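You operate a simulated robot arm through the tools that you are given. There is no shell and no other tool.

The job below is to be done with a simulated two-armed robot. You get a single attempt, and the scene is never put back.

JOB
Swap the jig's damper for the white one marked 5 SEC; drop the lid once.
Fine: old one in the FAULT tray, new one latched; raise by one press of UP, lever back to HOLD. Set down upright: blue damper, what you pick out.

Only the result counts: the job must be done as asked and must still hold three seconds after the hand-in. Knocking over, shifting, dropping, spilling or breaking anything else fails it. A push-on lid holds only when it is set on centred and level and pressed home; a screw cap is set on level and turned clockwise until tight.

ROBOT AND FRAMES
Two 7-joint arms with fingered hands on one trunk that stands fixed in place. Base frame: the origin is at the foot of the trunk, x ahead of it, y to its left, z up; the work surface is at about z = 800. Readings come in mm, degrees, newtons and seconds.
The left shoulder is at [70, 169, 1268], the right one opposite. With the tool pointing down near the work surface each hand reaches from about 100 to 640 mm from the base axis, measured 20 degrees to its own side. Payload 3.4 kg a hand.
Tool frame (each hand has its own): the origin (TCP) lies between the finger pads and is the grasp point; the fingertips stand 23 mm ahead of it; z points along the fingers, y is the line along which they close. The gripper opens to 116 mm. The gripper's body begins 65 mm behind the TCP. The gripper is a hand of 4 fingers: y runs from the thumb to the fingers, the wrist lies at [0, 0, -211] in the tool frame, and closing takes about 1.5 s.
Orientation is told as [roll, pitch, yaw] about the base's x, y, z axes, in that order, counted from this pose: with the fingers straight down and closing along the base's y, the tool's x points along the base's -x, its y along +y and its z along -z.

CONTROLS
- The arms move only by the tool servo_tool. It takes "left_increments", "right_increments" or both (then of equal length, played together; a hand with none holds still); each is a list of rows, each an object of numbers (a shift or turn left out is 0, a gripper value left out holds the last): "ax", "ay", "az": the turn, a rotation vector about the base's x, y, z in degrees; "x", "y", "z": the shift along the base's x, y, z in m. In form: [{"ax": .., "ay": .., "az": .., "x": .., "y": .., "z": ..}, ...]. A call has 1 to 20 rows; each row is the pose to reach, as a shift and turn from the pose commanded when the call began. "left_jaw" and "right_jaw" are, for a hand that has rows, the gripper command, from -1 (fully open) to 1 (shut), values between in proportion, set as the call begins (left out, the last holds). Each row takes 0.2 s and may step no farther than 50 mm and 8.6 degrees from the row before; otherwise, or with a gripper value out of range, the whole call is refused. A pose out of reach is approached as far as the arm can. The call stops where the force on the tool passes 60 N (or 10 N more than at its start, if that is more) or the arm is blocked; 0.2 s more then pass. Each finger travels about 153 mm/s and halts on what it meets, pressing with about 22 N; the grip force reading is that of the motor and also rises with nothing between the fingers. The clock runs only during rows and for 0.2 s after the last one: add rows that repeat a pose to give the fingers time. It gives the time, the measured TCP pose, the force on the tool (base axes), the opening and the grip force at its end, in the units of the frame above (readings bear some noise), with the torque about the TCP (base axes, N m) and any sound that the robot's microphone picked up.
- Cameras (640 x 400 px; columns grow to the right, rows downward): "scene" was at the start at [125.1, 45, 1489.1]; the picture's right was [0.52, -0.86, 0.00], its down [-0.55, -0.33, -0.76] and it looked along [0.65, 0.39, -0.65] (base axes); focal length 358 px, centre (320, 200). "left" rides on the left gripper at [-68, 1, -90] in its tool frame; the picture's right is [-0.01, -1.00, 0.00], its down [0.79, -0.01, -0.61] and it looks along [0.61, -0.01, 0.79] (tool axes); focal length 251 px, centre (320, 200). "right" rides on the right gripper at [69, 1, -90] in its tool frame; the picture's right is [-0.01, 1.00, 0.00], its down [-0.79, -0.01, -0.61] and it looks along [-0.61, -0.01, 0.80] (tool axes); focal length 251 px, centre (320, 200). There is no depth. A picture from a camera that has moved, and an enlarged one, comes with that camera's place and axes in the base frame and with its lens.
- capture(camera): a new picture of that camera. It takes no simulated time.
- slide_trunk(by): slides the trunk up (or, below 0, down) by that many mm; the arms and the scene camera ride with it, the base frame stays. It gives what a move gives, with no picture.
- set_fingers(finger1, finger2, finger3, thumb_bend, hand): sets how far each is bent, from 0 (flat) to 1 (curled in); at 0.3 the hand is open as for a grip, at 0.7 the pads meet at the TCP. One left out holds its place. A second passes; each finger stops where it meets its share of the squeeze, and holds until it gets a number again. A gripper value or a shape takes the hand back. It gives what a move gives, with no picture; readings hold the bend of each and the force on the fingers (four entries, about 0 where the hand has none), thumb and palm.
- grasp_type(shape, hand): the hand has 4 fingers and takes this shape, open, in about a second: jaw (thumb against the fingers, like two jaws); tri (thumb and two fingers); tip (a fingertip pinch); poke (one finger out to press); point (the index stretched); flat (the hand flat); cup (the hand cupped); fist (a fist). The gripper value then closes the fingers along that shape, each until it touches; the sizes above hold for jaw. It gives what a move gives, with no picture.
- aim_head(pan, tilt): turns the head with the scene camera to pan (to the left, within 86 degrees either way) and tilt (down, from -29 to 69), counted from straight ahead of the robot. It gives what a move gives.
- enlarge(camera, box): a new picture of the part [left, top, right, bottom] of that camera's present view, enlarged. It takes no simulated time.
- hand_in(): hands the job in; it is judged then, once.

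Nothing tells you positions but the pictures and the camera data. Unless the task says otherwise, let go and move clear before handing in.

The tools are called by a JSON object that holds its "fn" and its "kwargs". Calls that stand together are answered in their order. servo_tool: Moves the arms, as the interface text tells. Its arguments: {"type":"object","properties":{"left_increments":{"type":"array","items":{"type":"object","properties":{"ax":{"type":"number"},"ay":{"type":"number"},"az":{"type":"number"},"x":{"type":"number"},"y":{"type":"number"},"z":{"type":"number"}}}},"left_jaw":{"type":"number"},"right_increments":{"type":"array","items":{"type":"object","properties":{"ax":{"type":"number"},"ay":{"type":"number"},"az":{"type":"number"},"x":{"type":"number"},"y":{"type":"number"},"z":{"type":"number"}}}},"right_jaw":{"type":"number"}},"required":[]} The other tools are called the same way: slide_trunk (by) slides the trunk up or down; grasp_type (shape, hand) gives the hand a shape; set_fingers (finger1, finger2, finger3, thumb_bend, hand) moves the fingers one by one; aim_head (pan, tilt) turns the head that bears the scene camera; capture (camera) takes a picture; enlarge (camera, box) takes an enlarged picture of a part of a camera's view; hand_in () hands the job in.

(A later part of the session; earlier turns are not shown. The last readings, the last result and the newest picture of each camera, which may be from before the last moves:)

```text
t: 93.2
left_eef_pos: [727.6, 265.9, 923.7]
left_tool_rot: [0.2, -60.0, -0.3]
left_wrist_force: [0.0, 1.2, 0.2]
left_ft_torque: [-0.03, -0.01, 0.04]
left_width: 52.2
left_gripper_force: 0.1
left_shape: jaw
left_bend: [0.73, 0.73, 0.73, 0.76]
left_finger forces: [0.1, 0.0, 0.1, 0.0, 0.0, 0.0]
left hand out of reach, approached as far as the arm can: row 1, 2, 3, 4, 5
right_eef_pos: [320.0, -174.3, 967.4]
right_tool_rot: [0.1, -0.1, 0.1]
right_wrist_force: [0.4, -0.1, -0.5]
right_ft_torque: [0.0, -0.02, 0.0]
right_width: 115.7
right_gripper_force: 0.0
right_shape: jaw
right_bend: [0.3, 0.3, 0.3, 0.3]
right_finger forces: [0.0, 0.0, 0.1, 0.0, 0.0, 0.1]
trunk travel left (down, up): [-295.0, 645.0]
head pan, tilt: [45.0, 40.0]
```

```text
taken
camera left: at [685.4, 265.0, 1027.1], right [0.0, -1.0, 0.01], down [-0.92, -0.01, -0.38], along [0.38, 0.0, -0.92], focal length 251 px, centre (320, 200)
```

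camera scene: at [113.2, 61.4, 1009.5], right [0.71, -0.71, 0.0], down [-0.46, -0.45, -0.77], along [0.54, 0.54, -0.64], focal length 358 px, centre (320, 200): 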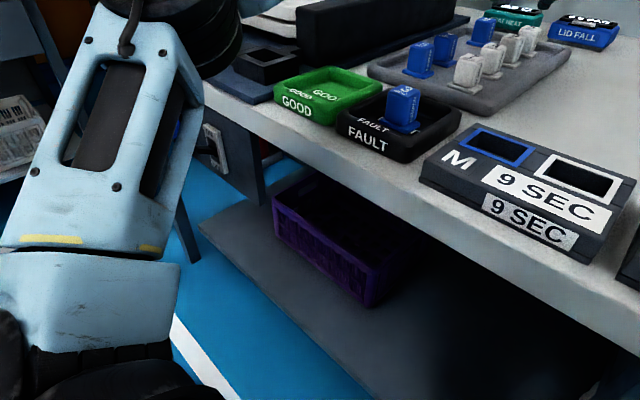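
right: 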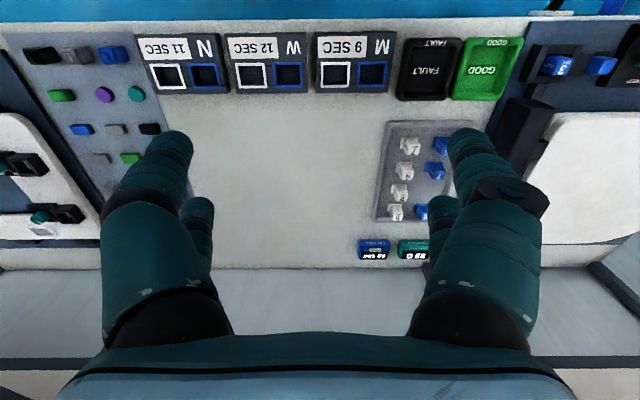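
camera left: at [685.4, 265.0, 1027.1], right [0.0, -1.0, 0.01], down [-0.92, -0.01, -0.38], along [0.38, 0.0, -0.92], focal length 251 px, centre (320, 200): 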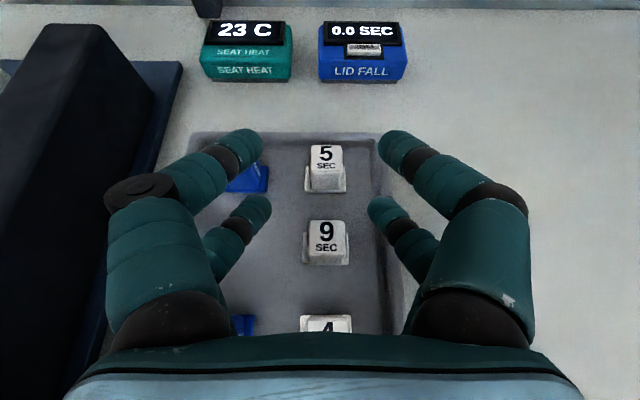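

At this trunk height the limit is at x≈728. The best horizontal reach seems to be with the wrist 30–90 mm above the shoulder, so I'll raise the trunk a little, tilt the hand to 75° and try again.

{"fn": "servo_tool", "kwargs": {"left_increments": [{"x": -0.02, "z": 0.01, "ay": -5}, {"x": -0.03, "z": 0.01, "ay": -10}, {"x": -0.03, "z": 0.01, "ay": -15}]}}

{"fn": "slide_trunk", "kwargs": {"by": 70}}

{"fn": "servo_tool", "kwargs": {"left_increments": [{"x": 0.02, "z": -0.02}, {"x": 0.04, "z": -0.04}, {"x": 0.06, "z": -0.06}, {"x": 0.08, "z": -0.08}, {"x": 0.086, "z": -0.09}, {"x": 0.086, "z": -0.09}]}}

{"fn": "capture", "kwargs": {"camera": "left"}}

{"fn": "capture", "kwargs": {"camera": "scene"}}

```text
t: 94.0
left_eef_pos: [697.8, 265.4, 933.9]
left_tool_rot: [-0.1, -74.9, 0.1]
left_wrist_force: [0.2, 0.1, 0.0]
left_ft_torque: [0.01, 0.02, -0.05]
left_width: 51.6
left_gripper_force: 0.0
left_shape: jaw
left_bend: [0.73, 0.73, 0.73, 0.76]
left_finger forces: [0.0, 0.0, 0.0, 0.0, 0.0, 0.0]
right_eef_pos: [319.7, -174.1, 968.5]
right_tool_rot: [0.1, 0.0, 0.0]
right_wrist_force: [-0.1, -0.8, 0.9]
right_ft_torque: [-0.02, -0.01, 0.03]
right_width: 115.9
right_gripper_force: 0.0
right_shape: jaw
right_bend: [0.3, 0.3, 0.3, 0.3]
right_finger forces: [0.1, 0.0, 0.1, 0.0, 0.1, 0.1]
trunk travel left (down, up): [-295.0, 645.0]
head pan, tilt: [45.0, 40.0]
```

```text
t: 95.1
left_eef_pos: [697.8, 265.6, 1002.3]
left_tool_rot: [0.3, -74.8, -0.2]
left_wrist_force: [-1.2, 0.0, -0.5]
left_ft_torque: [-0.01, 0.01, -0.01]
left_width: 52.2
left_gripper_force: 0.0
left_shape: jaw
left_bend: [0.73, 0.73, 0.73, 0.76]
left_finger forces: [0.0, 0.0, 0.0, 0.0, 0.0, 0.0]
right_eef_pos: [319.5, -173.9, 1038.3]
right_tool_rot: [0.1, 0.1, 0.0]
right_wrist_force: [0.3, 0.8, -0.1]
right_ft_torque: [-0.02, -0.04, -0.04]
right_width: 115.8
right_gripper_force: 0.0
right_shape: jaw
right_bend: [0.3, 0.3, 0.3, 0.3]
right_finger forces: [0.1, 0.1, 0.0, 0.1, 0.0, 0.0]
trunk travel left (down, up): [-365.0, 575.0]
head pan, tilt: [45.0, 40.0]
```

```text
t: 96.5
left_eef_pos: [783.7, 263.8, 913.8]
left_tool_rot: [0.2, -74.9, -0.3]
left_wrist_force: [1.4, 0.2, 0.2]
left_ft_torque: [-0.01, -0.02, 0.0]
left_width: 52.0
left_gripper_force: 0.0
left_shape: jaw
left_bend: [0.73, 0.73, 0.73, 0.76]
left_finger forces: [0.0, 0.1, 0.0, 0.0, 0.0, 0.0]
right_eef_pos: [319.1, -174.3, 1038.9]
right_tool_rot: [0.0, 0.1, -0.1]
right_wrist_force: [0.9, 0.5, -0.4]
right_ft_torque: [-0.01, -0.02, -0.03]
right_width: 115.8
right_gripper_force: 0.0
right_shape: jaw
right_bend: [0.3, 0.3, 0.3, 0.3]
right_finger forces: [0.0, 0.0, 0.0, 0.1, 0.1, 0.0]
trunk travel left (down, up): [-365.0, 575.0]
head pan, tilt: [45.0, 40.0]
```

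```text
taken
camera left: at [715.8, 262.9, 1001.9], right [0.0, -1.0, 0.01], down [-0.79, -0.01, -0.61], along [0.61, 0.0, -0.79], focal length 251 px, centre (320, 200)
```

left: 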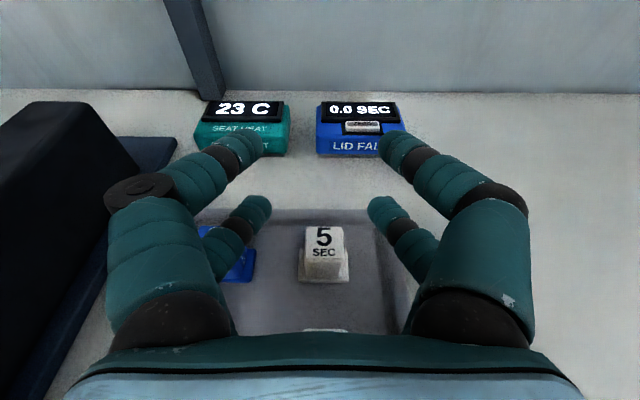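

```text
taken
camera scene: at [112.6, 61.2, 1079.5], right [0.71, -0.71, 0.0], down [-0.45, -0.45, -0.77], along [0.54, 0.54, -0.64], focal length 358 px, centre (320, 200)
```

scene: 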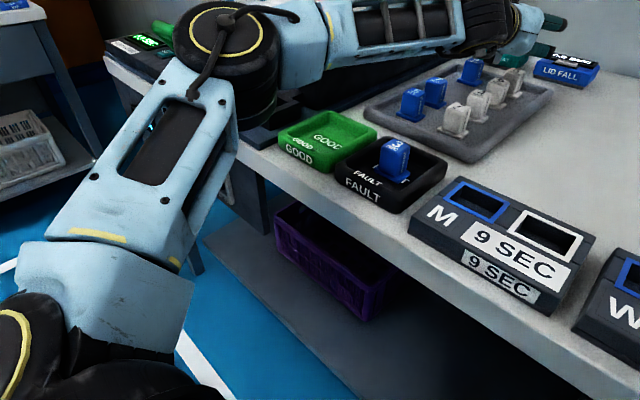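

The 75° tilt reaches (784, 264, 914) with no limit. I'll check the alignment with the white 5 SEC.

{"fn": "enlarge", "kwargs": {"camera": "left", "box": [230, 180, 410, 320]}}

{"fn": "enlarge", "kwargs": {"camera": "scene", "box": [380, 0, 600, 170]}}

```text
2.86 times, centred on (320, 250) of left
camera zoom: at [715.8, 262.9, 1001.9], right [0.0, -1.0, 0.01], down [-0.79, -0.01, -0.61], along [0.61, 0.0, -0.79], focal length 718 px, centre (320, 57)
```

zoom: 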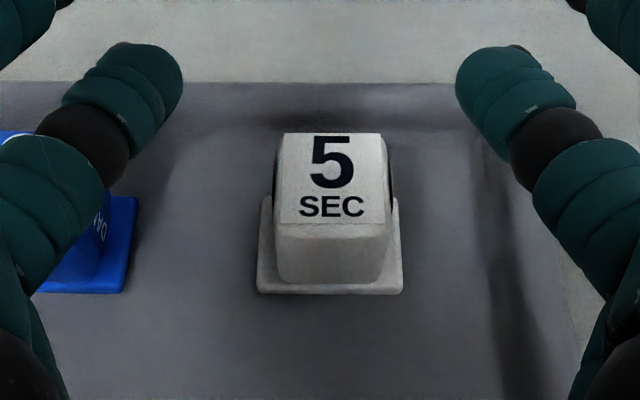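

```text
2.35 times, centred on (490, 85) of scene
camera zoom: at [112.6, 61.2, 1079.5], right [0.71, -0.71, 0.0], down [-0.45, -0.45, -0.77], along [0.54, 0.54, -0.64], focal length 842 px, centre (-80, 471)
```

zoom: 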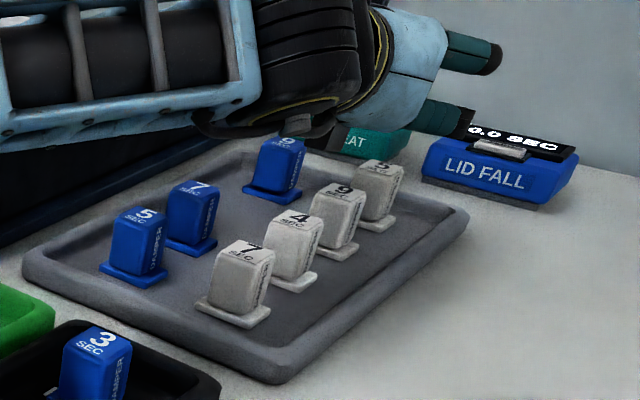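

{"fn": "servo_tool", "kwargs": {"left_increments": [{"x": 0.001, "y": -0.001, "z": -0.01}, {"x": 0.002, "y": -0.002, "z": -0.02}, {"x": 0.003, "y": -0.003, "z": -0.03}, {"x": 0.003, "y": -0.003, "z": -0.035}, {"x": 0.003, "y": -0.003, "z": -0.035}]}}

{"fn": "capture", "kwargs": {"camera": "left"}}

{"fn": "enlarge", "kwargs": {"camera": "scene", "box": [380, 0, 600, 170]}}

```text
t: 97.7
left_eef_pos: [785.9, 260.7, 877.9]
left_tool_rot: [0.3, -74.9, -0.2]
left_wrist_force: [0.6, 0.4, 0.0]
left_ft_torque: [0.01, -0.03, 0.0]
left_width: 51.9
left_gripper_force: 0.0
left_shape: jaw
left_bend: [0.73, 0.73, 0.73, 0.76]
left_finger forces: [0.1, 0.0, 0.0, 0.0, 0.1, 0.1]
right_eef_pos: [318.7, -174.3, 1039.1]
right_tool_rot: [0.0, -0.1, 0.0]
right_wrist_force: [-0.7, 0.3, -0.9]
right_ft_torque: [-0.01, 0.02, 0.01]
right_width: 115.5
right_gripper_force: 0.0
right_shape: jaw
right_bend: [0.3, 0.3, 0.3, 0.3]
right_finger forces: [0.1, 0.0, 0.0, 0.0, 0.1, 0.0]
trunk travel left (down, up): [-365.0, 575.0]
head pan, tilt: [45.0, 40.0]
```

```text
taken
camera left: at [717.7, 260.2, 966.9], right [0.0, -1.0, 0.01], down [-0.79, -0.01, -0.61], along [0.61, 0.0, -0.79], focal length 251 px, centre (320, 200)
```

left: 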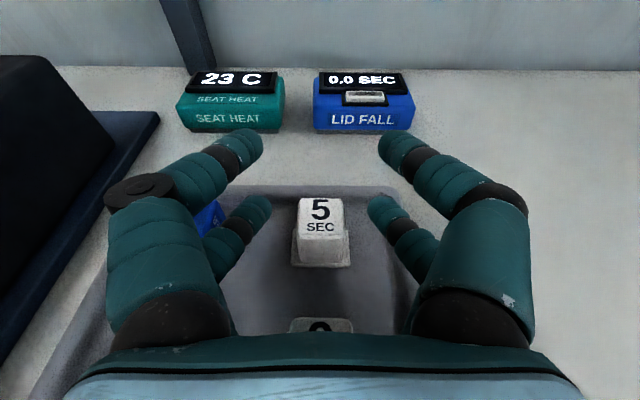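

```text
2.35 times, centred on (490, 85) of scene
camera zoom: at [112.6, 61.2, 1079.5], right [0.71, -0.71, 0.0], down [-0.45, -0.45, -0.77], along [0.54, 0.54, -0.64], focal length 842 px, centre (-80, 471)
```

zoom: 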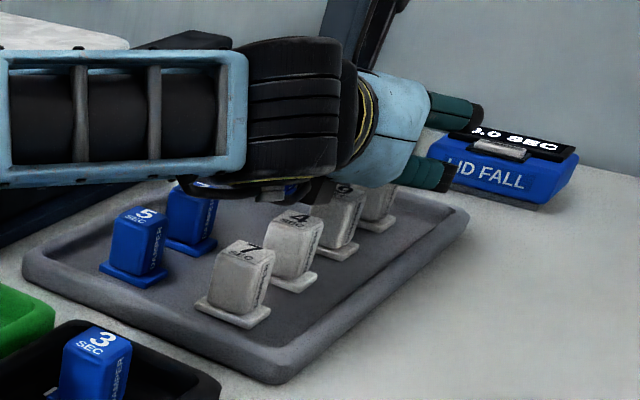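

A dark box on the underside of the wrist looks close to the other white dampers. I'll check that clearance before going lower.

{"fn": "enlarge", "kwargs": {"camera": "scene", "box": [450, 50, 550, 120]}}

{"fn": "aim_head", "kwargs": {"pan": 20, "tilt": 20}}

{"fn": "capture", "kwargs": {"camera": "scene"}}

```text
5.71 times, centred on (500, 85) of scene
camera zoom: at [112.6, 61.2, 1079.5], right [0.71, -0.71, 0.0], down [-0.45, -0.45, -0.77], along [0.54, 0.54, -0.64], focal length 2044 px, centre (-709, 857)
```

zoom: 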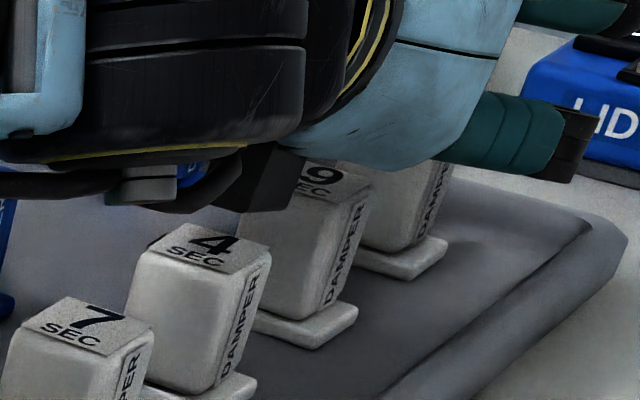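

```text
t: 98.5
left_eef_pos: [785.9, 261.3, 878.8]
left_tool_rot: [0.3, -74.9, -0.2]
left_wrist_force: [0.0, -0.7, -0.3]
left_ft_torque: [0.04, 0.01, -0.01]
left_width: 52.0
left_gripper_force: 0.1
left_shape: jaw
left_bend: [0.73, 0.73, 0.73, 0.76]
left_finger forces: [0.0, 0.0, 0.0, 0.1, 0.0, 0.0]
right_eef_pos: [317.6, -174.9, 1038.7]
right_tool_rot: [0.2, 0.0, 0.0]
right_wrist_force: [-0.7, 0.6, -0.5]
right_ft_torque: [0.01, -0.01, -0.01]
right_width: 116.0
right_gripper_force: 0.2
right_shape: jaw
right_bend: [0.3, 0.3, 0.3, 0.3]
right_finger forces: [0.1, 0.0, 0.1, 0.0, 0.0, 0.0]
trunk travel left (down, up): [-365.0, 575.0]
head pan, tilt: [20.0, 20.0]
```

```text
taken
camera scene: at [140.0, 33.1, 1110.9], right [0.34, -0.94, 0.0], down [-0.32, -0.12, -0.94], along [0.88, 0.32, -0.34], focal length 358 px, centre (320, 200)
```

scene: 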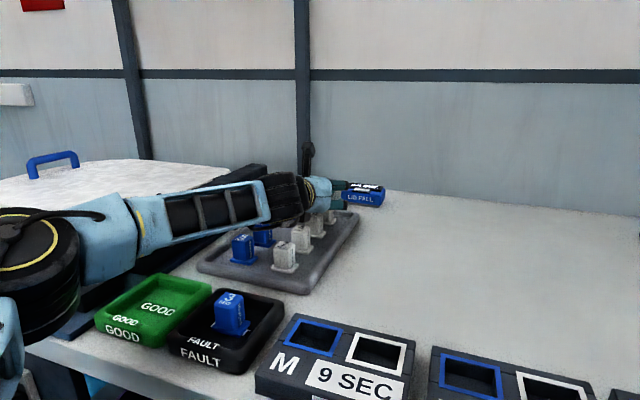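

{"fn": "enlarge", "kwargs": {"camera": "scene", "box": [240, 150, 380, 280]}}

{"fn": "enlarge", "kwargs": {"camera": "scene", "box": [270, 170, 350, 240]}}

{"fn": "capture", "kwargs": {"camera": "right"}}

```text
3.08 times, centred on (310, 215) of scene
camera zoom: at [140.0, 33.1, 1110.9], right [0.34, -0.94, 0.0], down [-0.32, -0.12, -0.94], along [0.88, 0.32, -0.34], focal length 1100 px, centre (351, 154)
```

zoom: 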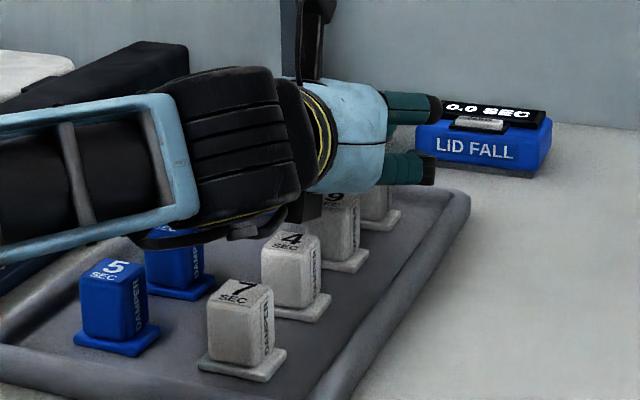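

```text
5.71 times, centred on (310, 205) of scene
camera zoom: at [140.0, 33.1, 1110.9], right [0.34, -0.94, 0.0], down [-0.32, -0.12, -0.94], along [0.88, 0.32, -0.34], focal length 2044 px, centre (377, 171)
```

zoom: 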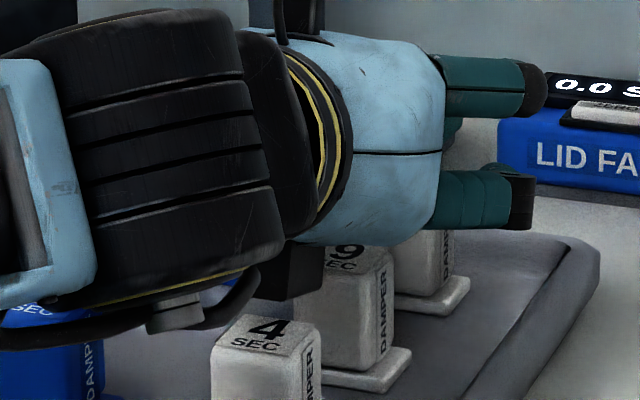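

```text
taken
camera right: at [248.8, -173.4, 1129.6], right [0.01, 1.0, 0.0], down [0.79, -0.01, 0.61], along [0.61, 0.0, -0.79], focal length 251 px, centre (320, 200)
```

right: 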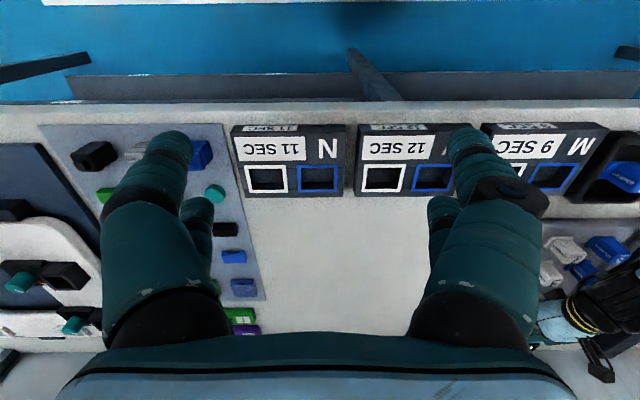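

Triangulating, the underside box would clear damper 4 by only about 2 mm at 75° tilt. I'll ease the tilt to 70°, which raises it by about 11 mm, and see whether that is still in reach.

{"fn": "servo_tool", "kwargs": {"left_increments": [{"x": 0.0, "z": 0.0, "ay": 2.5}, {"x": 0.001, "z": 0.0, "ay": 5}, {"x": 0.001, "z": -0.004, "ay": 5}, {"x": 0.001, "z": -0.008, "ay": 5}, {"x": 0.001, "z": -0.008, "ay": 5}]}}

{"fn": "capture", "kwargs": {"camera": "left"}}

{"fn": "enlarge", "kwargs": {"camera": "scene", "box": [270, 170, 350, 240]}}

```text
t: 99.8
left_eef_pos: [783.2, 264.3, 868.8]
left_tool_rot: [0.1, -69.9, -0.2]
left_wrist_force: [-0.7, -0.4, -0.4]
left_ft_torque: [0.03, 0.0, -0.01]
left_width: 51.9
left_gripper_force: 0.0
left_shape: jaw
left_bend: [0.73, 0.73, 0.73, 0.76]
left_finger forces: [0.1, 0.1, 0.0, 0.1, 0.0, 0.0]
left hand out of reach, approached as far as the arm can: row 2, 3, 4, 5
right_eef_pos: [319.2, -175.1, 1038.2]
right_tool_rot: [0.1, 0.0, 0.0]
right_wrist_force: [0.3, 0.5, 0.1]
right_ft_torque: [0.01, 0.02, 0.03]
right_width: 115.7
right_gripper_force: 0.1
right_shape: jaw
right_bend: [0.3, 0.3, 0.3, 0.3]
right_finger forces: [0.0, 0.0, 0.0, 0.0, 0.0, 0.0]
trunk travel left (down, up): [-365.0, 575.0]
head pan, tilt: [20.0, 20.0]
```

```text
taken
camera left: at [723.2, 263.0, 963.4], right [0.0, -1.0, 0.01], down [-0.84, -0.01, -0.54], along [0.54, 0.0, -0.84], focal length 251 px, centre (320, 200)
```

left: 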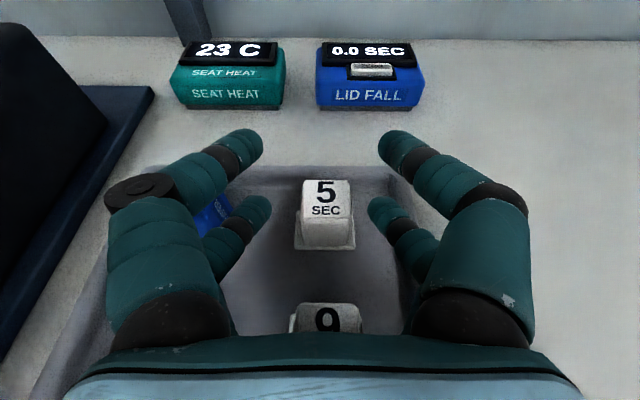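

```text
5.71 times, centred on (310, 205) of scene
camera zoom: at [140.0, 33.0, 1111.0], right [0.34, -0.94, 0.0], down [-0.32, -0.12, -0.94], along [0.88, 0.32, -0.34], focal length 2044 px, centre (377, 171)
```

zoom: 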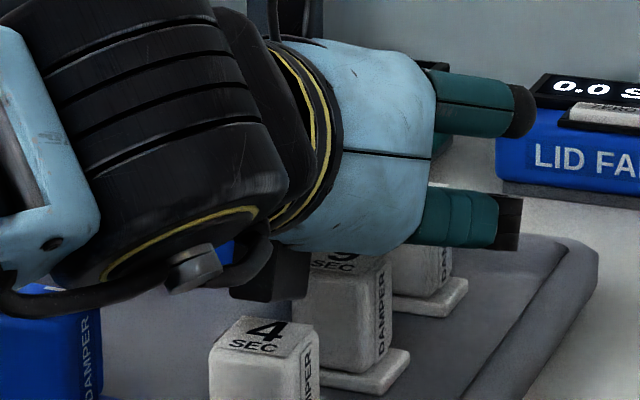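

{"fn": "slide_trunk", "kwargs": {"by": 30}}

{"fn": "servo_tool", "kwargs": {"left_increments": [{"x": 0.0, "y": -0.002, "z": -0.01}, {"x": 0.001, "y": -0.004, "z": -0.02}, {"x": 0.002, "y": -0.004, "z": -0.028}, {"x": 0.003, "y": -0.004, "z": -0.034}, {"x": 0.003, "y": -0.004, "z": -0.034}]}}

{"fn": "capture", "kwargs": {"camera": "left"}}

{"fn": "enlarge", "kwargs": {"camera": "scene", "box": [270, 170, 350, 240]}}

```text
t: 100.5
left_eef_pos: [782.8, 264.5, 898.6]
left_tool_rot: [0.2, -69.8, -0.2]
left_wrist_force: [0.1, -0.1, -0.2]
left_ft_torque: [0.01, -0.01, -0.01]
left_width: 51.7
left_gripper_force: 0.0
left_shape: jaw
left_bend: [0.73, 0.73, 0.73, 0.76]
left_finger forces: [0.0, 0.0, 0.0, 0.0, 0.0, 0.0]
right_eef_pos: [320.2, -174.7, 1068.5]
right_tool_rot: [0.1, 0.1, 0.1]
right_wrist_force: [-2.0, -0.9, -0.9]
right_ft_torque: [0.03, -0.01, 0.0]
right_width: 116.0
right_gripper_force: 0.1
right_shape: jaw
right_bend: [0.3, 0.3, 0.3, 0.3]
right_finger forces: [0.1, 0.0, 0.0, 0.0, 0.0, 0.1]
trunk travel left (down, up): [-395.0, 545.0]
head pan, tilt: [20.0, 20.0]
```

```text
t: 101.7
left_eef_pos: [781.5, 261.7, 867.0]
left_tool_rot: [0.2, -69.9, -0.2]
left_wrist_force: [0.0, 0.9, 0.9]
left_ft_torque: [0.02, 0.01, 0.0]
left_width: 51.9
left_gripper_force: 0.1
left_shape: jaw
left_bend: [0.73, 0.73, 0.73, 0.76]
left_finger forces: [0.0, 0.1, 0.1, 0.0, 0.0, 0.0]
left hand out of reach, approached as far as the arm can: row 3, 4, 5
right_eef_pos: [318.7, -174.2, 1068.6]
right_tool_rot: [0.0, 0.0, -0.1]
right_wrist_force: [-0.8, -0.1, 0.1]
right_ft_torque: [-0.01, 0.0, -0.02]
right_width: 116.1
right_gripper_force: 0.1
right_shape: jaw
right_bend: [0.3, 0.3, 0.3, 0.3]
right_finger forces: [0.0, 0.1, 0.0, 0.1, 0.0, 0.0]
trunk travel left (down, up): [-395.0, 545.0]
head pan, tilt: [20.0, 20.0]
```

```text
taken
camera left: at [720.7, 261.3, 961.1], right [0.0, -1.0, 0.01], down [-0.84, -0.01, -0.54], along [0.54, 0.0, -0.84], focal length 251 px, centre (320, 200)
```

left: 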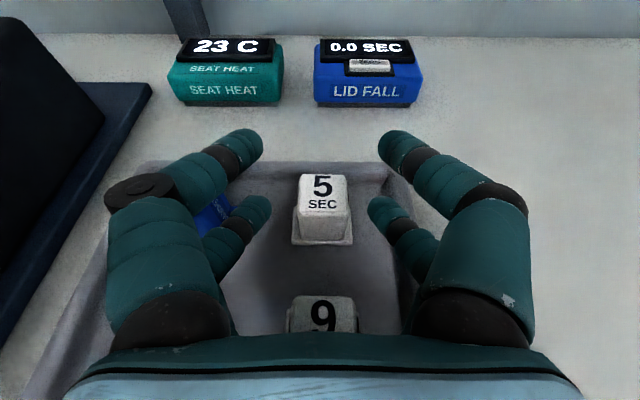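

```text
5.71 times, centred on (310, 205) of scene
camera zoom: at [140.0, 33.0, 1141.0], right [0.34, -0.94, 0.0], down [-0.32, -0.12, -0.94], along [0.88, 0.32, -0.34], focal length 2044 px, centre (377, 171)
```

zoom: 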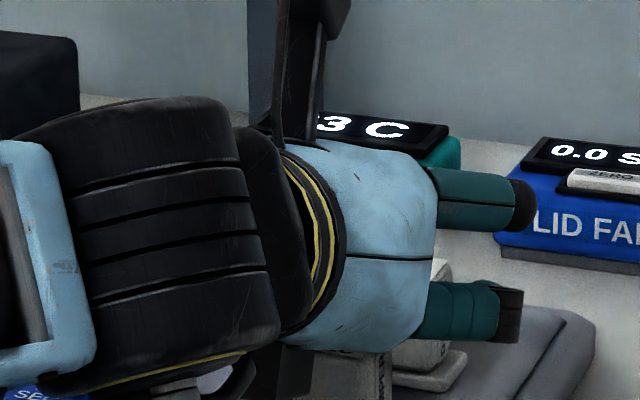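

{"fn": "servo_tool", "kwargs": {"left_increments": [{"x": -0.005, "z": 0.02}, {"x": -0.01, "z": 0.04}, {"x": -0.01, "z": 0.06, "ay": -2}, {"x": -0.01, "z": 0.06, "ay": -2}]}}

{"fn": "slide_trunk", "kwargs": {"by": -35}}

{"fn": "servo_tool", "kwargs": {"left_increments": [{"x": 0.008, "y": -0.0015, "z": -0.005}, {"x": 0.015, "y": -0.0015, "z": -0.01}, {"x": 0.015, "y": -0.0015, "z": -0.015}]}}

{"fn": "capture", "kwargs": {"camera": "left"}}

```text
t: 102.7
left_eef_pos: [769.0, 259.0, 926.7]
left_tool_rot: [0.2, -71.9, -0.3]
left_wrist_force: [0.2, -0.2, 0.1]
left_ft_torque: [0.02, 0.02, 0.01]
left_width: 51.8
left_gripper_force: 0.2
left_shape: jaw
left_bend: [0.73, 0.73, 0.73, 0.76]
left_finger forces: [0.0, 0.0, 0.1, 0.0, 0.0, 0.1]
right_eef_pos: [319.3, -173.8, 1068.4]
right_tool_rot: [0.0, 0.0, 0.0]
right_wrist_force: [0.1, 0.0, -0.1]
right_ft_torque: [0.01, -0.04, -0.02]
right_width: 116.0
right_gripper_force: 0.0
right_shape: jaw
right_bend: [0.3, 0.3, 0.3, 0.3]
right_finger forces: [0.0, 0.0, 0.0, 0.0, 0.1, 0.0]
trunk travel left (down, up): [-395.0, 545.0]
head pan, tilt: [20.0, 20.0]
```

```text
t: 103.5
left_eef_pos: [770.9, 258.7, 891.1]
left_tool_rot: [0.2, -71.9, -0.3]
left_wrist_force: [0.9, -0.2, -0.1]
left_ft_torque: [-0.01, 0.01, 0.01]
left_width: 52.1
left_gripper_force: 0.1
left_shape: jaw
left_bend: [0.73, 0.73, 0.73, 0.76]
left_finger forces: [0.0, 0.0, 0.0, 0.1, 0.0, 0.0]
right_eef_pos: [319.5, -174.6, 1033.1]
right_tool_rot: [0.1, -0.1, 0.0]
right_wrist_force: [0.1, 1.0, 0.9]
right_ft_torque: [-0.01, 0.02, 0.0]
right_width: 115.6
right_gripper_force: 0.0
right_shape: jaw
right_bend: [0.3, 0.3, 0.3, 0.3]
right_finger forces: [0.1, 0.0, 0.1, 0.1, 0.1, 0.0]
trunk travel left (down, up): [-360.0, 580.0]
head pan, tilt: [20.0, 20.0]
```

```text
t: 104.3
left_eef_pos: [784.3, 259.8, 876.8]
left_tool_rot: [0.3, -72.0, -0.3]
left_wrist_force: [-0.4, 0.3, -0.4]
left_ft_torque: [0.0, 0.0, -0.01]
left_width: 51.7
left_gripper_force: 0.1
left_shape: jaw
left_bend: [0.73, 0.73, 0.73, 0.76]
left_finger forces: [0.1, 0.1, 0.1, 0.0, 0.0, 0.1]
right_eef_pos: [318.8, -175.1, 1033.4]
right_tool_rot: [0.0, 0.0, 0.0]
right_wrist_force: [0.0, -0.1, 0.5]
right_ft_torque: [-0.01, -0.01, 0.0]
right_width: 115.7
right_gripper_force: 0.1
right_shape: jaw
right_bend: [0.3, 0.3, 0.3, 0.3]
right_finger forces: [0.0, 0.1, 0.0, 0.0, 0.0, 0.0]
trunk travel left (down, up): [-360.0, 580.0]
head pan, tilt: [20.0, 20.0]
```

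```text
taken
camera left: at [720.7, 258.5, 968.6], right [0.0, -1.0, 0.01], down [-0.82, -0.01, -0.57], along [0.57, 0.0, -0.82], focal length 251 px, centre (320, 200)
```

left: 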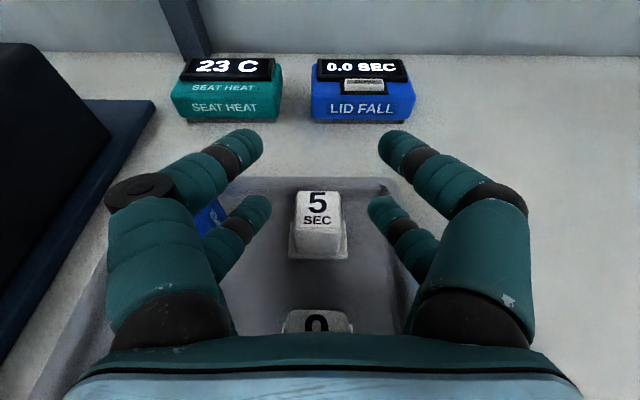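

It's aligned, with no reach problem at 72° tilt. I'll lower the last 12 mm.

{"fn": "servo_tool", "kwargs": {"left_increments": [{"x": 0.001, "z": -0.004}, {"x": 0.002, "z": -0.008}, {"x": 0.002, "z": -0.012}, {"x": 0.002, "z": -0.012}]}}

{"fn": "capture", "kwargs": {"camera": "left"}}

{"fn": "enlarge", "kwargs": {"camera": "scene", "box": [270, 160, 350, 240]}}

```text
t: 105.3
left_eef_pos: [784.6, 258.9, 865.3]
left_tool_rot: [0.3, -72.0, -0.3]
left_wrist_force: [-0.4, 0.1, -0.3]
left_ft_torque: [0.01, 0.0, 0.01]
left_width: 51.9
left_gripper_force: 0.2
left_shape: jaw
left_bend: [0.73, 0.73, 0.73, 0.76]
left_finger forces: [0.0, 0.0, 0.0, 0.0, 0.0, 0.1]
left hand out of reach, approached as far as the arm can: row 2, 3, 4
right_eef_pos: [319.4, -174.4, 1033.8]
right_tool_rot: [0.0, 0.1, 0.0]
right_wrist_force: [-0.2, 0.5, -0.3]
right_ft_torque: [0.0, 0.05, 0.01]
right_width: 115.9
right_gripper_force: 0.1
right_shape: jaw
right_bend: [0.3, 0.3, 0.3, 0.3]
right_finger forces: [0.0, 0.0, 0.1, 0.0, 0.1, 0.0]
trunk travel left (down, up): [-360.0, 580.0]
head pan, tilt: [20.0, 20.0]
```

```text
taken
camera left: at [720.5, 258.4, 957.1], right [0.0, -1.0, 0.01], down [-0.82, -0.01, -0.57], along [0.57, 0.0, -0.82], focal length 251 px, centre (320, 200)
```

left: 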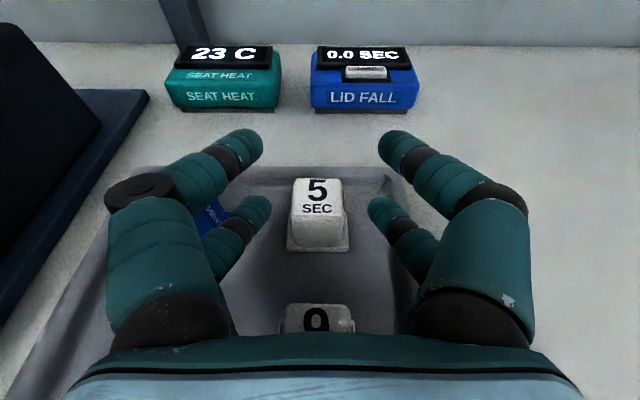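

```text
5.00 times, centred on (310, 200) of scene
camera zoom: at [140.0, 32.9, 1106.0], right [0.34, -0.94, 0.0], down [-0.32, -0.12, -0.94], along [0.88, 0.32, -0.34], focal length 1788 px, centre (370, 200)
```

zoom: 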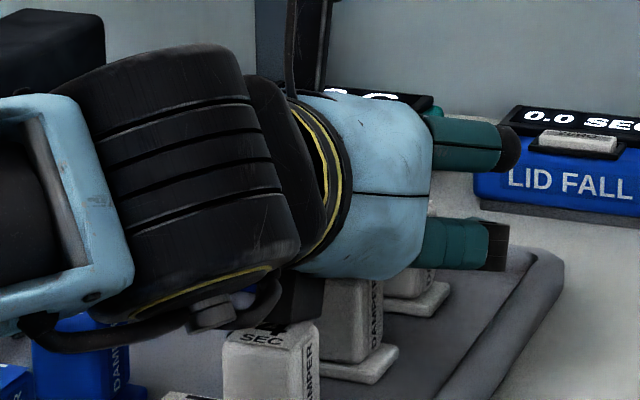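

{"fn": "servo_tool", "kwargs": {"left_increments": [{"x": -0.001, "y": 0.001, "z": -0.001}, {"x": -0.001, "y": 0.001, "z": -0.002}, {"x": -0.001, "y": 0.001, "z": -0.002}]}}

```text
t: 106.1
left_eef_pos: [783.5, 260.1, 862.6]
left_tool_rot: [0.1, -72.0, -0.3]
left_wrist_force: [0.1, -1.0, 0.3]
left_ft_torque: [0.0, -0.03, 0.03]
left_width: 52.0
left_gripper_force: 0.0
left_shape: jaw
left_bend: [0.73, 0.73, 0.73, 0.76]
left_finger forces: [0.1, 0.1, 0.0, 0.0, 0.1, 0.0]
right_eef_pos: [318.7, -174.4, 1033.7]
right_tool_rot: [0.1, -0.1, 0.1]
right_wrist_force: [0.3, -0.3, 0.1]
right_ft_torque: [0.01, -0.01, 0.02]
right_width: 115.9
right_gripper_force: 0.0
right_shape: jaw
right_bend: [0.3, 0.3, 0.3, 0.3]
right_finger forces: [0.0, 0.0, 0.0, 0.1, 0.0, 0.1]
trunk travel left (down, up): [-360.0, 580.0]
head pan, tilt: [20.0, 20.0]
```

The finger pair is around the damper at z≈843. Closing.

{"fn": "servo_tool", "kwargs": {"left_increments": [{"z": 0.0005}, {"z": 0.0005}, {"z": 0.0005}, {"z": 0.0005}, {"z": 0.0005}, {"z": 0.0005}], "left_jaw": 1.0}}

{"fn": "enlarge", "kwargs": {"camera": "left", "box": [220, 120, 420, 270]}}

```text
t: 107.5
left_eef_pos: [783.0, 259.0, 863.3]
left_tool_rot: [0.2, -71.8, -0.2]
left_wrist_force: [-0.1, 0.8, 0.9]
left_ft_torque: [0.01, 0.0, 0.03]
left_width: 0.2
left_gripper_force: 21.7
left_shape: jaw
left_bend: [0.61, 0.73, 0.73, 0.61]
left_finger forces: [0.1, 19.4, 19.4, 0.1, 0.1, 0.0]
right_eef_pos: [319.2, -173.9, 1033.3]
right_tool_rot: [0.1, 0.0, 0.0]
right_wrist_force: [-0.8, 0.8, -0.1]
right_ft_torque: [0.0, 0.02, -0.01]
right_width: 116.1
right_gripper_force: 0.0
right_shape: jaw
right_bend: [0.3, 0.3, 0.3, 0.3]
right_finger forces: [0.1, 0.0, 0.2, 0.1, 0.0, 0.0]
trunk travel left (down, up): [-360.0, 580.0]
head pan, tilt: [20.0, 20.0]
```

```text
2.67 times, centred on (320, 195) of left
camera zoom: at [719.9, 259.3, 955.2], right [0.0, -1.0, 0.01], down [-0.82, -0.01, -0.57], along [0.57, 0.0, -0.82], focal length 670 px, centre (320, 213)
```

zoom: 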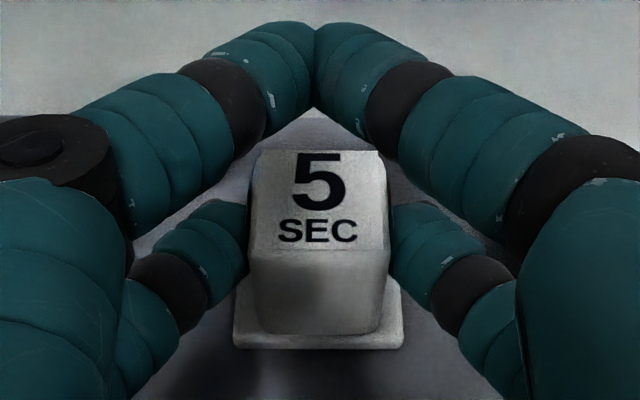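

Fingers 2 and 3 hold the white 5 SEC. I'll lift it straight up.

{"fn": "servo_tool", "kwargs": {"left_increments": [{"z": 0.005}, {"z": 0.012}, {"z": 0.02}, {"x": -0.002, "z": 0.03}, {"x": -0.004, "z": 0.04}, {"x": -0.006, "z": 0.05}, {"x": -0.01, "z": 0.06}, {"x": -0.015, "z": 0.07}]}}

{"fn": "capture", "kwargs": {"camera": "left"}}

{"fn": "capture", "kwargs": {"camera": "scene"}}

```text
t: 109.3
left_eef_pos: [768.3, 260.0, 932.4]
left_tool_rot: [0.2, -72.0, -0.1]
left_wrist_force: [0.7, 0.2, 0.2]
left_ft_torque: [-0.05, 0.02, -0.01]
left_width: 0.0
left_gripper_force: 21.7
left_shape: jaw
left_bend: [0.61, 0.73, 0.73, 0.61]
left_finger forces: [0.0, 19.5, 19.5, 0.1, 0.1, 0.1]
right_eef_pos: [318.8, -173.9, 1033.1]
right_tool_rot: [0.1, -0.1, 0.0]
right_wrist_force: [1.0, -0.4, 0.3]
right_ft_torque: [0.01, -0.02, 0.0]
right_width: 116.1
right_gripper_force: 0.0
right_shape: jaw
right_bend: [0.3, 0.3, 0.3, 0.3]
right_finger forces: [0.0, 0.0, 0.0, 0.0, 0.1, 0.0]
trunk travel left (down, up): [-360.0, 580.0]
head pan, tilt: [20.0, 20.0]
```

```text
taken
camera left: at [704.0, 259.2, 1024.6], right [0.0, -1.0, 0.01], down [-0.82, -0.01, -0.57], along [0.57, 0.0, -0.82], focal length 251 px, centre (320, 200)
```

left: 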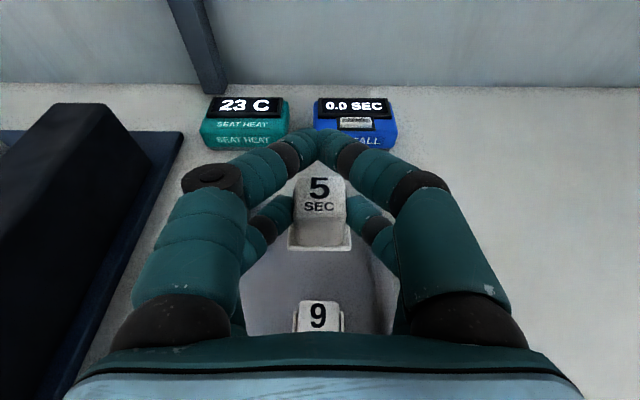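

```text
taken
camera scene: at [139.8, 32.9, 1106.0], right [0.34, -0.94, 0.0], down [-0.32, -0.12, -0.94], along [0.88, 0.32, -0.34], focal length 358 px, centre (320, 200)
```

scene: 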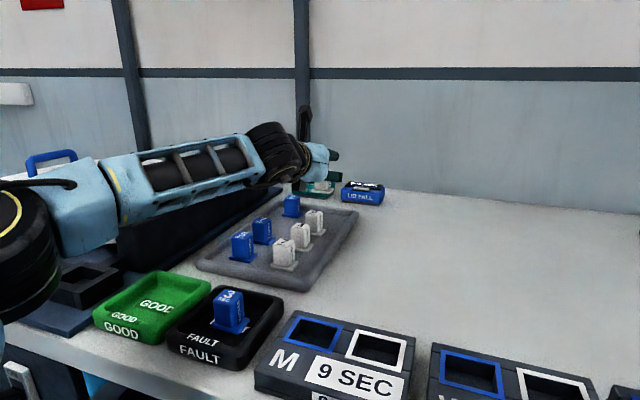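

The white 5 SEC is up and clear of the others. I'll bring it back over the bench toward the jig, keeping the same hand orientation.

{"fn": "servo_tool", "kwargs": {"left_increments": [{"x": -0.02, "z": 0.02}, {"x": -0.045, "z": 0.04}, {"x": -0.075, "z": 0.055}, {"x": -0.11, "z": 0.06}, {"x": -0.145, "z": 0.06}, {"x": -0.18, "z": 0.06}, {"x": -0.215, "z": 0.06}, {"x": -0.25, "z": 0.06}, {"x": -0.28, "y": 0.005, "z": 0.06}, {"x": -0.305, "y": 0.015, "z": 0.06}, {"x": -0.325, "y": 0.03, "z": 0.06}, {"x": -0.34, "y": 0.05, "z": 0.06}, {"x": -0.348, "y": 0.075, "z": 0.06}, {"x": -0.35, "y": 0.105, "z": 0.06}, {"x": -0.35, "y": 0.135, "z": 0.06}, {"x": -0.35, "y": 0.165, "z": 0.06}, {"x": -0.35, "y": 0.195, "z": 0.06}, {"x": -0.35, "y": 0.215, "z": 0.06}, {"x": -0.35, "y": 0.228, "z": 0.06}, {"x": -0.35, "y": 0.228, "z": 0.06}]}}

{"fn": "aim_head", "kwargs": {"pan": 50, "tilt": 30}}

{"fn": "capture", "kwargs": {"camera": "left"}}

{"fn": "capture", "kwargs": {"camera": "scene"}}

```text
t: 113.5
left_eef_pos: [420.4, 486.7, 993.2]
left_tool_rot: [0.2, -72.0, -0.2]
left_wrist_force: [0.3, 0.5, -0.8]
left_ft_torque: [-0.01, 0.03, -0.02]
left_width: 0.0
left_gripper_force: 22.1
left_shape: jaw
left_bend: [0.61, 0.73, 0.73, 0.61]
left_finger forces: [0.0, 19.4, 19.4, 0.0, 0.0, 0.0]
right_eef_pos: [319.5, -176.3, 1033.6]
right_tool_rot: [0.1, -0.1, 0.1]
right_wrist_force: [-0.6, 0.2, 0.0]
right_ft_torque: [-0.03, 0.04, 0.01]
right_width: 115.9
right_gripper_force: 0.1
right_shape: jaw
right_bend: [0.3, 0.3, 0.3, 0.3]
right_finger forces: [0.0, 0.0, 0.0, 0.1, 0.0, 0.0]
trunk travel left (down, up): [-360.0, 580.0]
head pan, tilt: [20.0, 20.0]
```

```text
t: 114.4
left_eef_pos: [420.6, 486.9, 993.6]
left_tool_rot: [0.3, -72.0, -0.1]
left_wrist_force: [-0.3, -0.4, -0.2]
left_ft_torque: [0.0, 0.09, 0.01]
left_width: 0.2
left_gripper_force: 22.4
left_shape: jaw
left_bend: [0.61, 0.73, 0.73, 0.61]
left_finger forces: [0.1, 19.4, 19.3, 0.0, 0.0, 0.0]
right_eef_pos: [318.7, -174.3, 1034.3]
right_tool_rot: [-0.2, 0.0, 0.0]
right_wrist_force: [0.1, -0.3, 0.6]
right_ft_torque: [-0.01, 0.01, 0.02]
right_width: 115.9
right_gripper_force: 0.0
right_shape: jaw
right_bend: [0.3, 0.3, 0.3, 0.3]
right_finger forces: [0.0, 0.0, 0.1, 0.1, 0.1, 0.0]
trunk travel left (down, up): [-360.0, 580.0]
head pan, tilt: [50.0, 30.0]
```

```text
taken
camera left: at [356.6, 487.0, 1084.9], right [0.0, -1.0, 0.01], down [-0.82, -0.01, -0.57], along [0.57, 0.0, -0.82], focal length 251 px, centre (320, 200)
```

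left: 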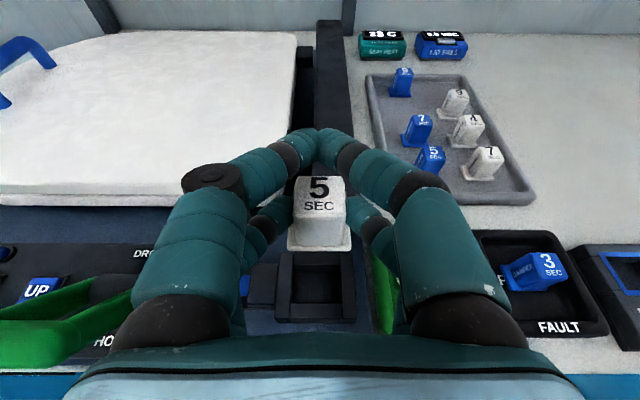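

```text
taken
camera scene: at [110.6, 70.5, 1089.9], right [0.77, -0.64, 0.0], down [-0.32, -0.38, -0.87], along [0.56, 0.66, -0.5], focal length 358 px, centre (320, 200)
```

scene: 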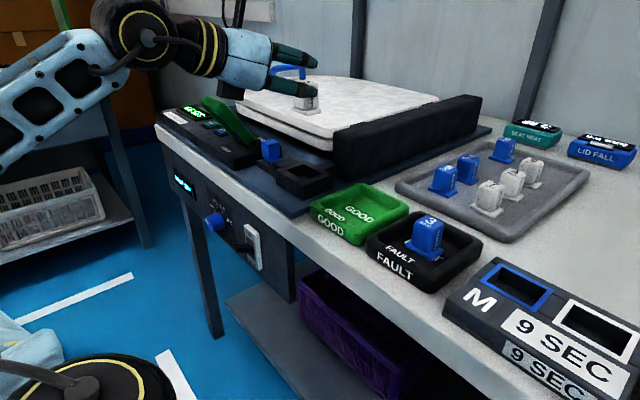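

{"fn": "enlarge", "kwargs": {"camera": "left", "box": [230, 160, 410, 340]}}

{"fn": "enlarge", "kwargs": {"camera": "scene", "box": [210, 40, 370, 220]}}

```text
2.22 times, centred on (320, 250) of left
camera zoom: at [356.6, 487.0, 1084.9], right [0.0, -1.0, 0.01], down [-0.82, -0.01, -0.57], along [0.57, 0.0, -0.82], focal length 559 px, centre (320, 89)
```

zoom: 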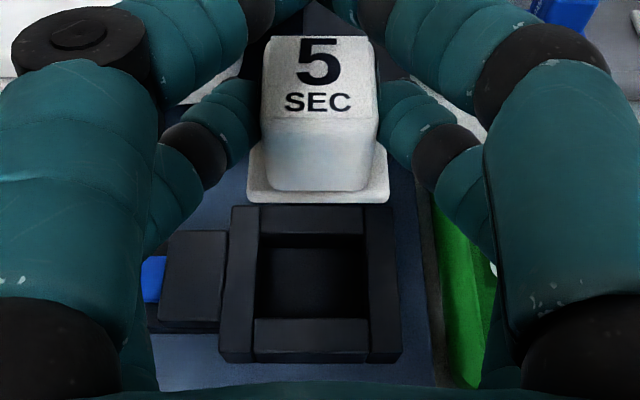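

```text
2.22 times, centred on (290, 130) of scene
camera zoom: at [110.6, 70.5, 1089.9], right [0.77, -0.64, 0.0], down [-0.32, -0.38, -0.87], along [0.56, 0.66, -0.5], focal length 795 px, centre (387, 356)
```

zoom: 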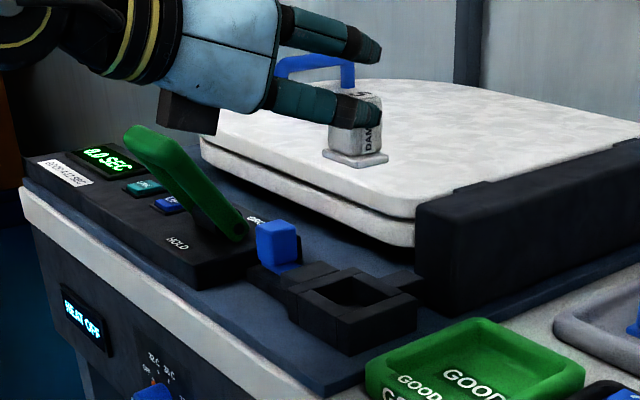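

The damper hangs upright above the socket. It needs about −8 mm in x and +3 mm in y, so I'll shift it and lower to just above the socket rim for another check.

{"fn": "servo_tool", "kwargs": {"left_increments": [{"x": -0.003, "y": 0.001, "z": -0.02}, {"x": -0.006, "y": 0.002, "z": -0.04}, {"x": -0.008, "y": 0.003, "z": -0.055}, {"x": -0.008, "y": 0.003, "z": -0.068}, {"x": -0.008, "y": 0.003, "z": -0.068}]}}

{"fn": "enlarge", "kwargs": {"camera": "left", "box": [230, 160, 410, 340]}}

{"fn": "enlarge", "kwargs": {"camera": "scene", "box": [210, 80, 370, 220]}}

```text
t: 115.6
left_eef_pos: [410.0, 490.3, 926.4]
left_tool_rot: [0.4, -71.9, -0.3]
left_wrist_force: [-0.1, -0.9, -0.4]
left_ft_torque: [-0.01, 0.05, -0.01]
left_width: 0.1
left_gripper_force: 22.0
left_shape: jaw
left_bend: [0.61, 0.73, 0.73, 0.61]
left_finger forces: [0.0, 19.5, 19.3, 0.0, 0.0, 0.0]
right_eef_pos: [319.3, -173.1, 1032.9]
right_tool_rot: [0.1, 0.1, 0.0]
right_wrist_force: [0.6, -0.3, 0.0]
right_ft_torque: [0.02, -0.01, 0.04]
right_width: 116.2
right_gripper_force: 0.1
right_shape: jaw
right_bend: [0.3, 0.3, 0.3, 0.3]
right_finger forces: [0.0, 0.0, 0.0, 0.0, 0.0, 0.0]
trunk travel left (down, up): [-360.0, 580.0]
head pan, tilt: [50.0, 30.0]
```

```text
2.22 times, centred on (320, 250) of left
camera zoom: at [347.8, 489.4, 1018.4], right [0.0, -1.0, 0.01], down [-0.82, -0.01, -0.57], along [0.57, 0.0, -0.82], focal length 559 px, centre (320, 89)
```

zoom: 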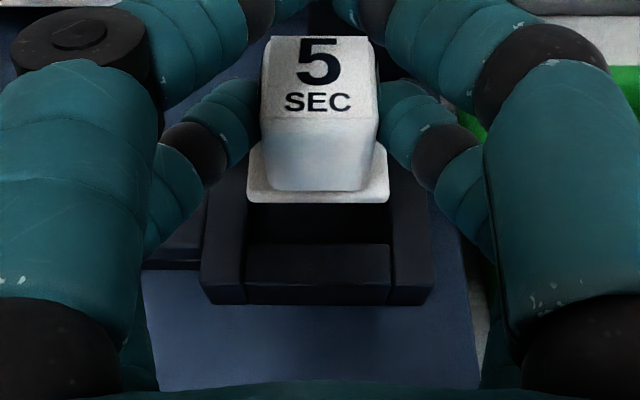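

```text
2.86 times, centred on (290, 150) of scene
camera zoom: at [110.6, 70.5, 1089.9], right [0.77, -0.64, 0.0], down [-0.32, -0.38, -0.87], along [0.56, 0.66, -0.5], focal length 1022 px, centre (406, 343)
```

zoom: 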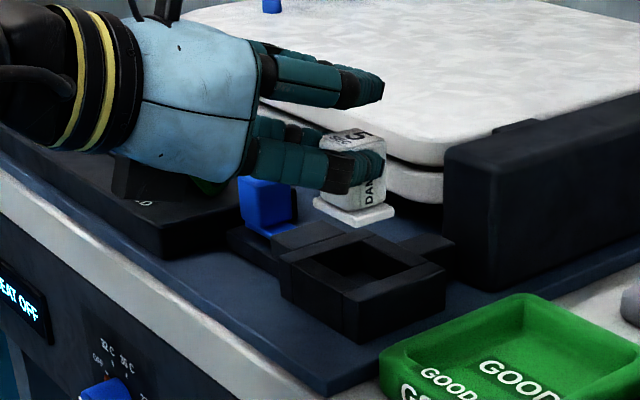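

Alignment is good: the base is centred in y, with a gap of about 3 mm in front and 4 mm behind. I'll lower it into the socket gently.

{"fn": "servo_tool", "kwargs": {"left_increments": [{"z": -0.008}, {"z": -0.014}, {"z": -0.018}, {"z": -0.022}, {"z": -0.025}, {"z": -0.028}, {"z": -0.031}, {"z": -0.034}, {"z": -0.034}]}}

{"fn": "enlarge", "kwargs": {"camera": "left", "box": [230, 160, 410, 340]}}

{"fn": "enlarge", "kwargs": {"camera": "scene", "box": [230, 110, 350, 220]}}

```text
t: 117.6
left_eef_pos: [408.4, 489.2, 894.1]
left_tool_rot: [0.7, -72.2, -0.5]
left_wrist_force: [3.1, 3.1, 14.5]
left_ft_torque: [0.08, -0.21, 0.1]
left_width: 0.2
left_gripper_force: 21.8
left_shape: jaw
left_bend: [0.61, 0.73, 0.73, 0.61]
left_finger forces: [0.0, 22.8, 19.2, 0.0, 0.0, 0.1]
right_eef_pos: [316.9, -175.1, 1034.9]
right_tool_rot: [0.1, -0.2, 0.0]
right_wrist_force: [0.1, -0.4, 0.0]
right_ft_torque: [-0.01, -0.03, -0.01]
right_width: 116.0
right_gripper_force: 0.1
right_shape: jaw
right_bend: [0.3, 0.3, 0.3, 0.3]
right_finger forces: [0.1, 0.1, 0.1, 0.0, 0.0, 0.0]
trunk travel left (down, up): [-360.0, 580.0]
head pan, tilt: [50.0, 30.0]
```

```text
2.22 times, centred on (320, 250) of left
camera zoom: at [345.6, 489.0, 985.3], right [0.0, -1.0, 0.01], down [-0.82, -0.01, -0.57], along [0.57, 0.0, -0.82], focal length 559 px, centre (320, 89)
```

zoom: 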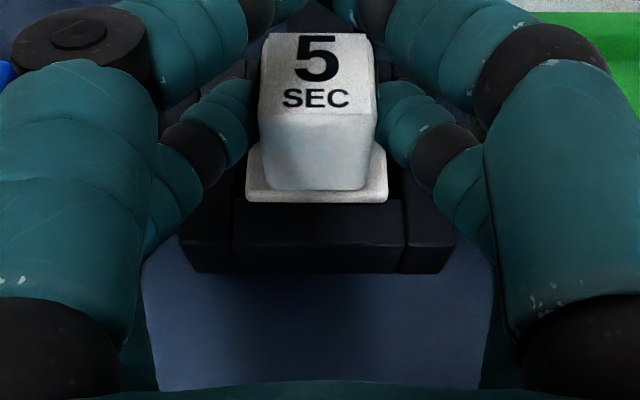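

```text
3.64 times, centred on (290, 165) of scene
camera zoom: at [109.8, 69.5, 1090.3], right [0.77, -0.64, 0.0], down [-0.32, -0.38, -0.87], along [0.56, 0.66, -0.5], focal length 1301 px, centre (429, 327)
```

zoom: 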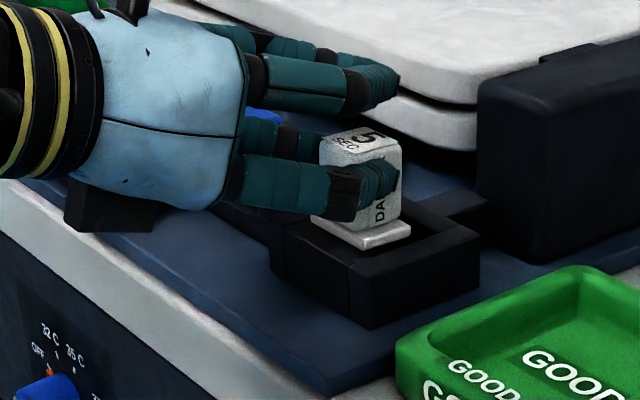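

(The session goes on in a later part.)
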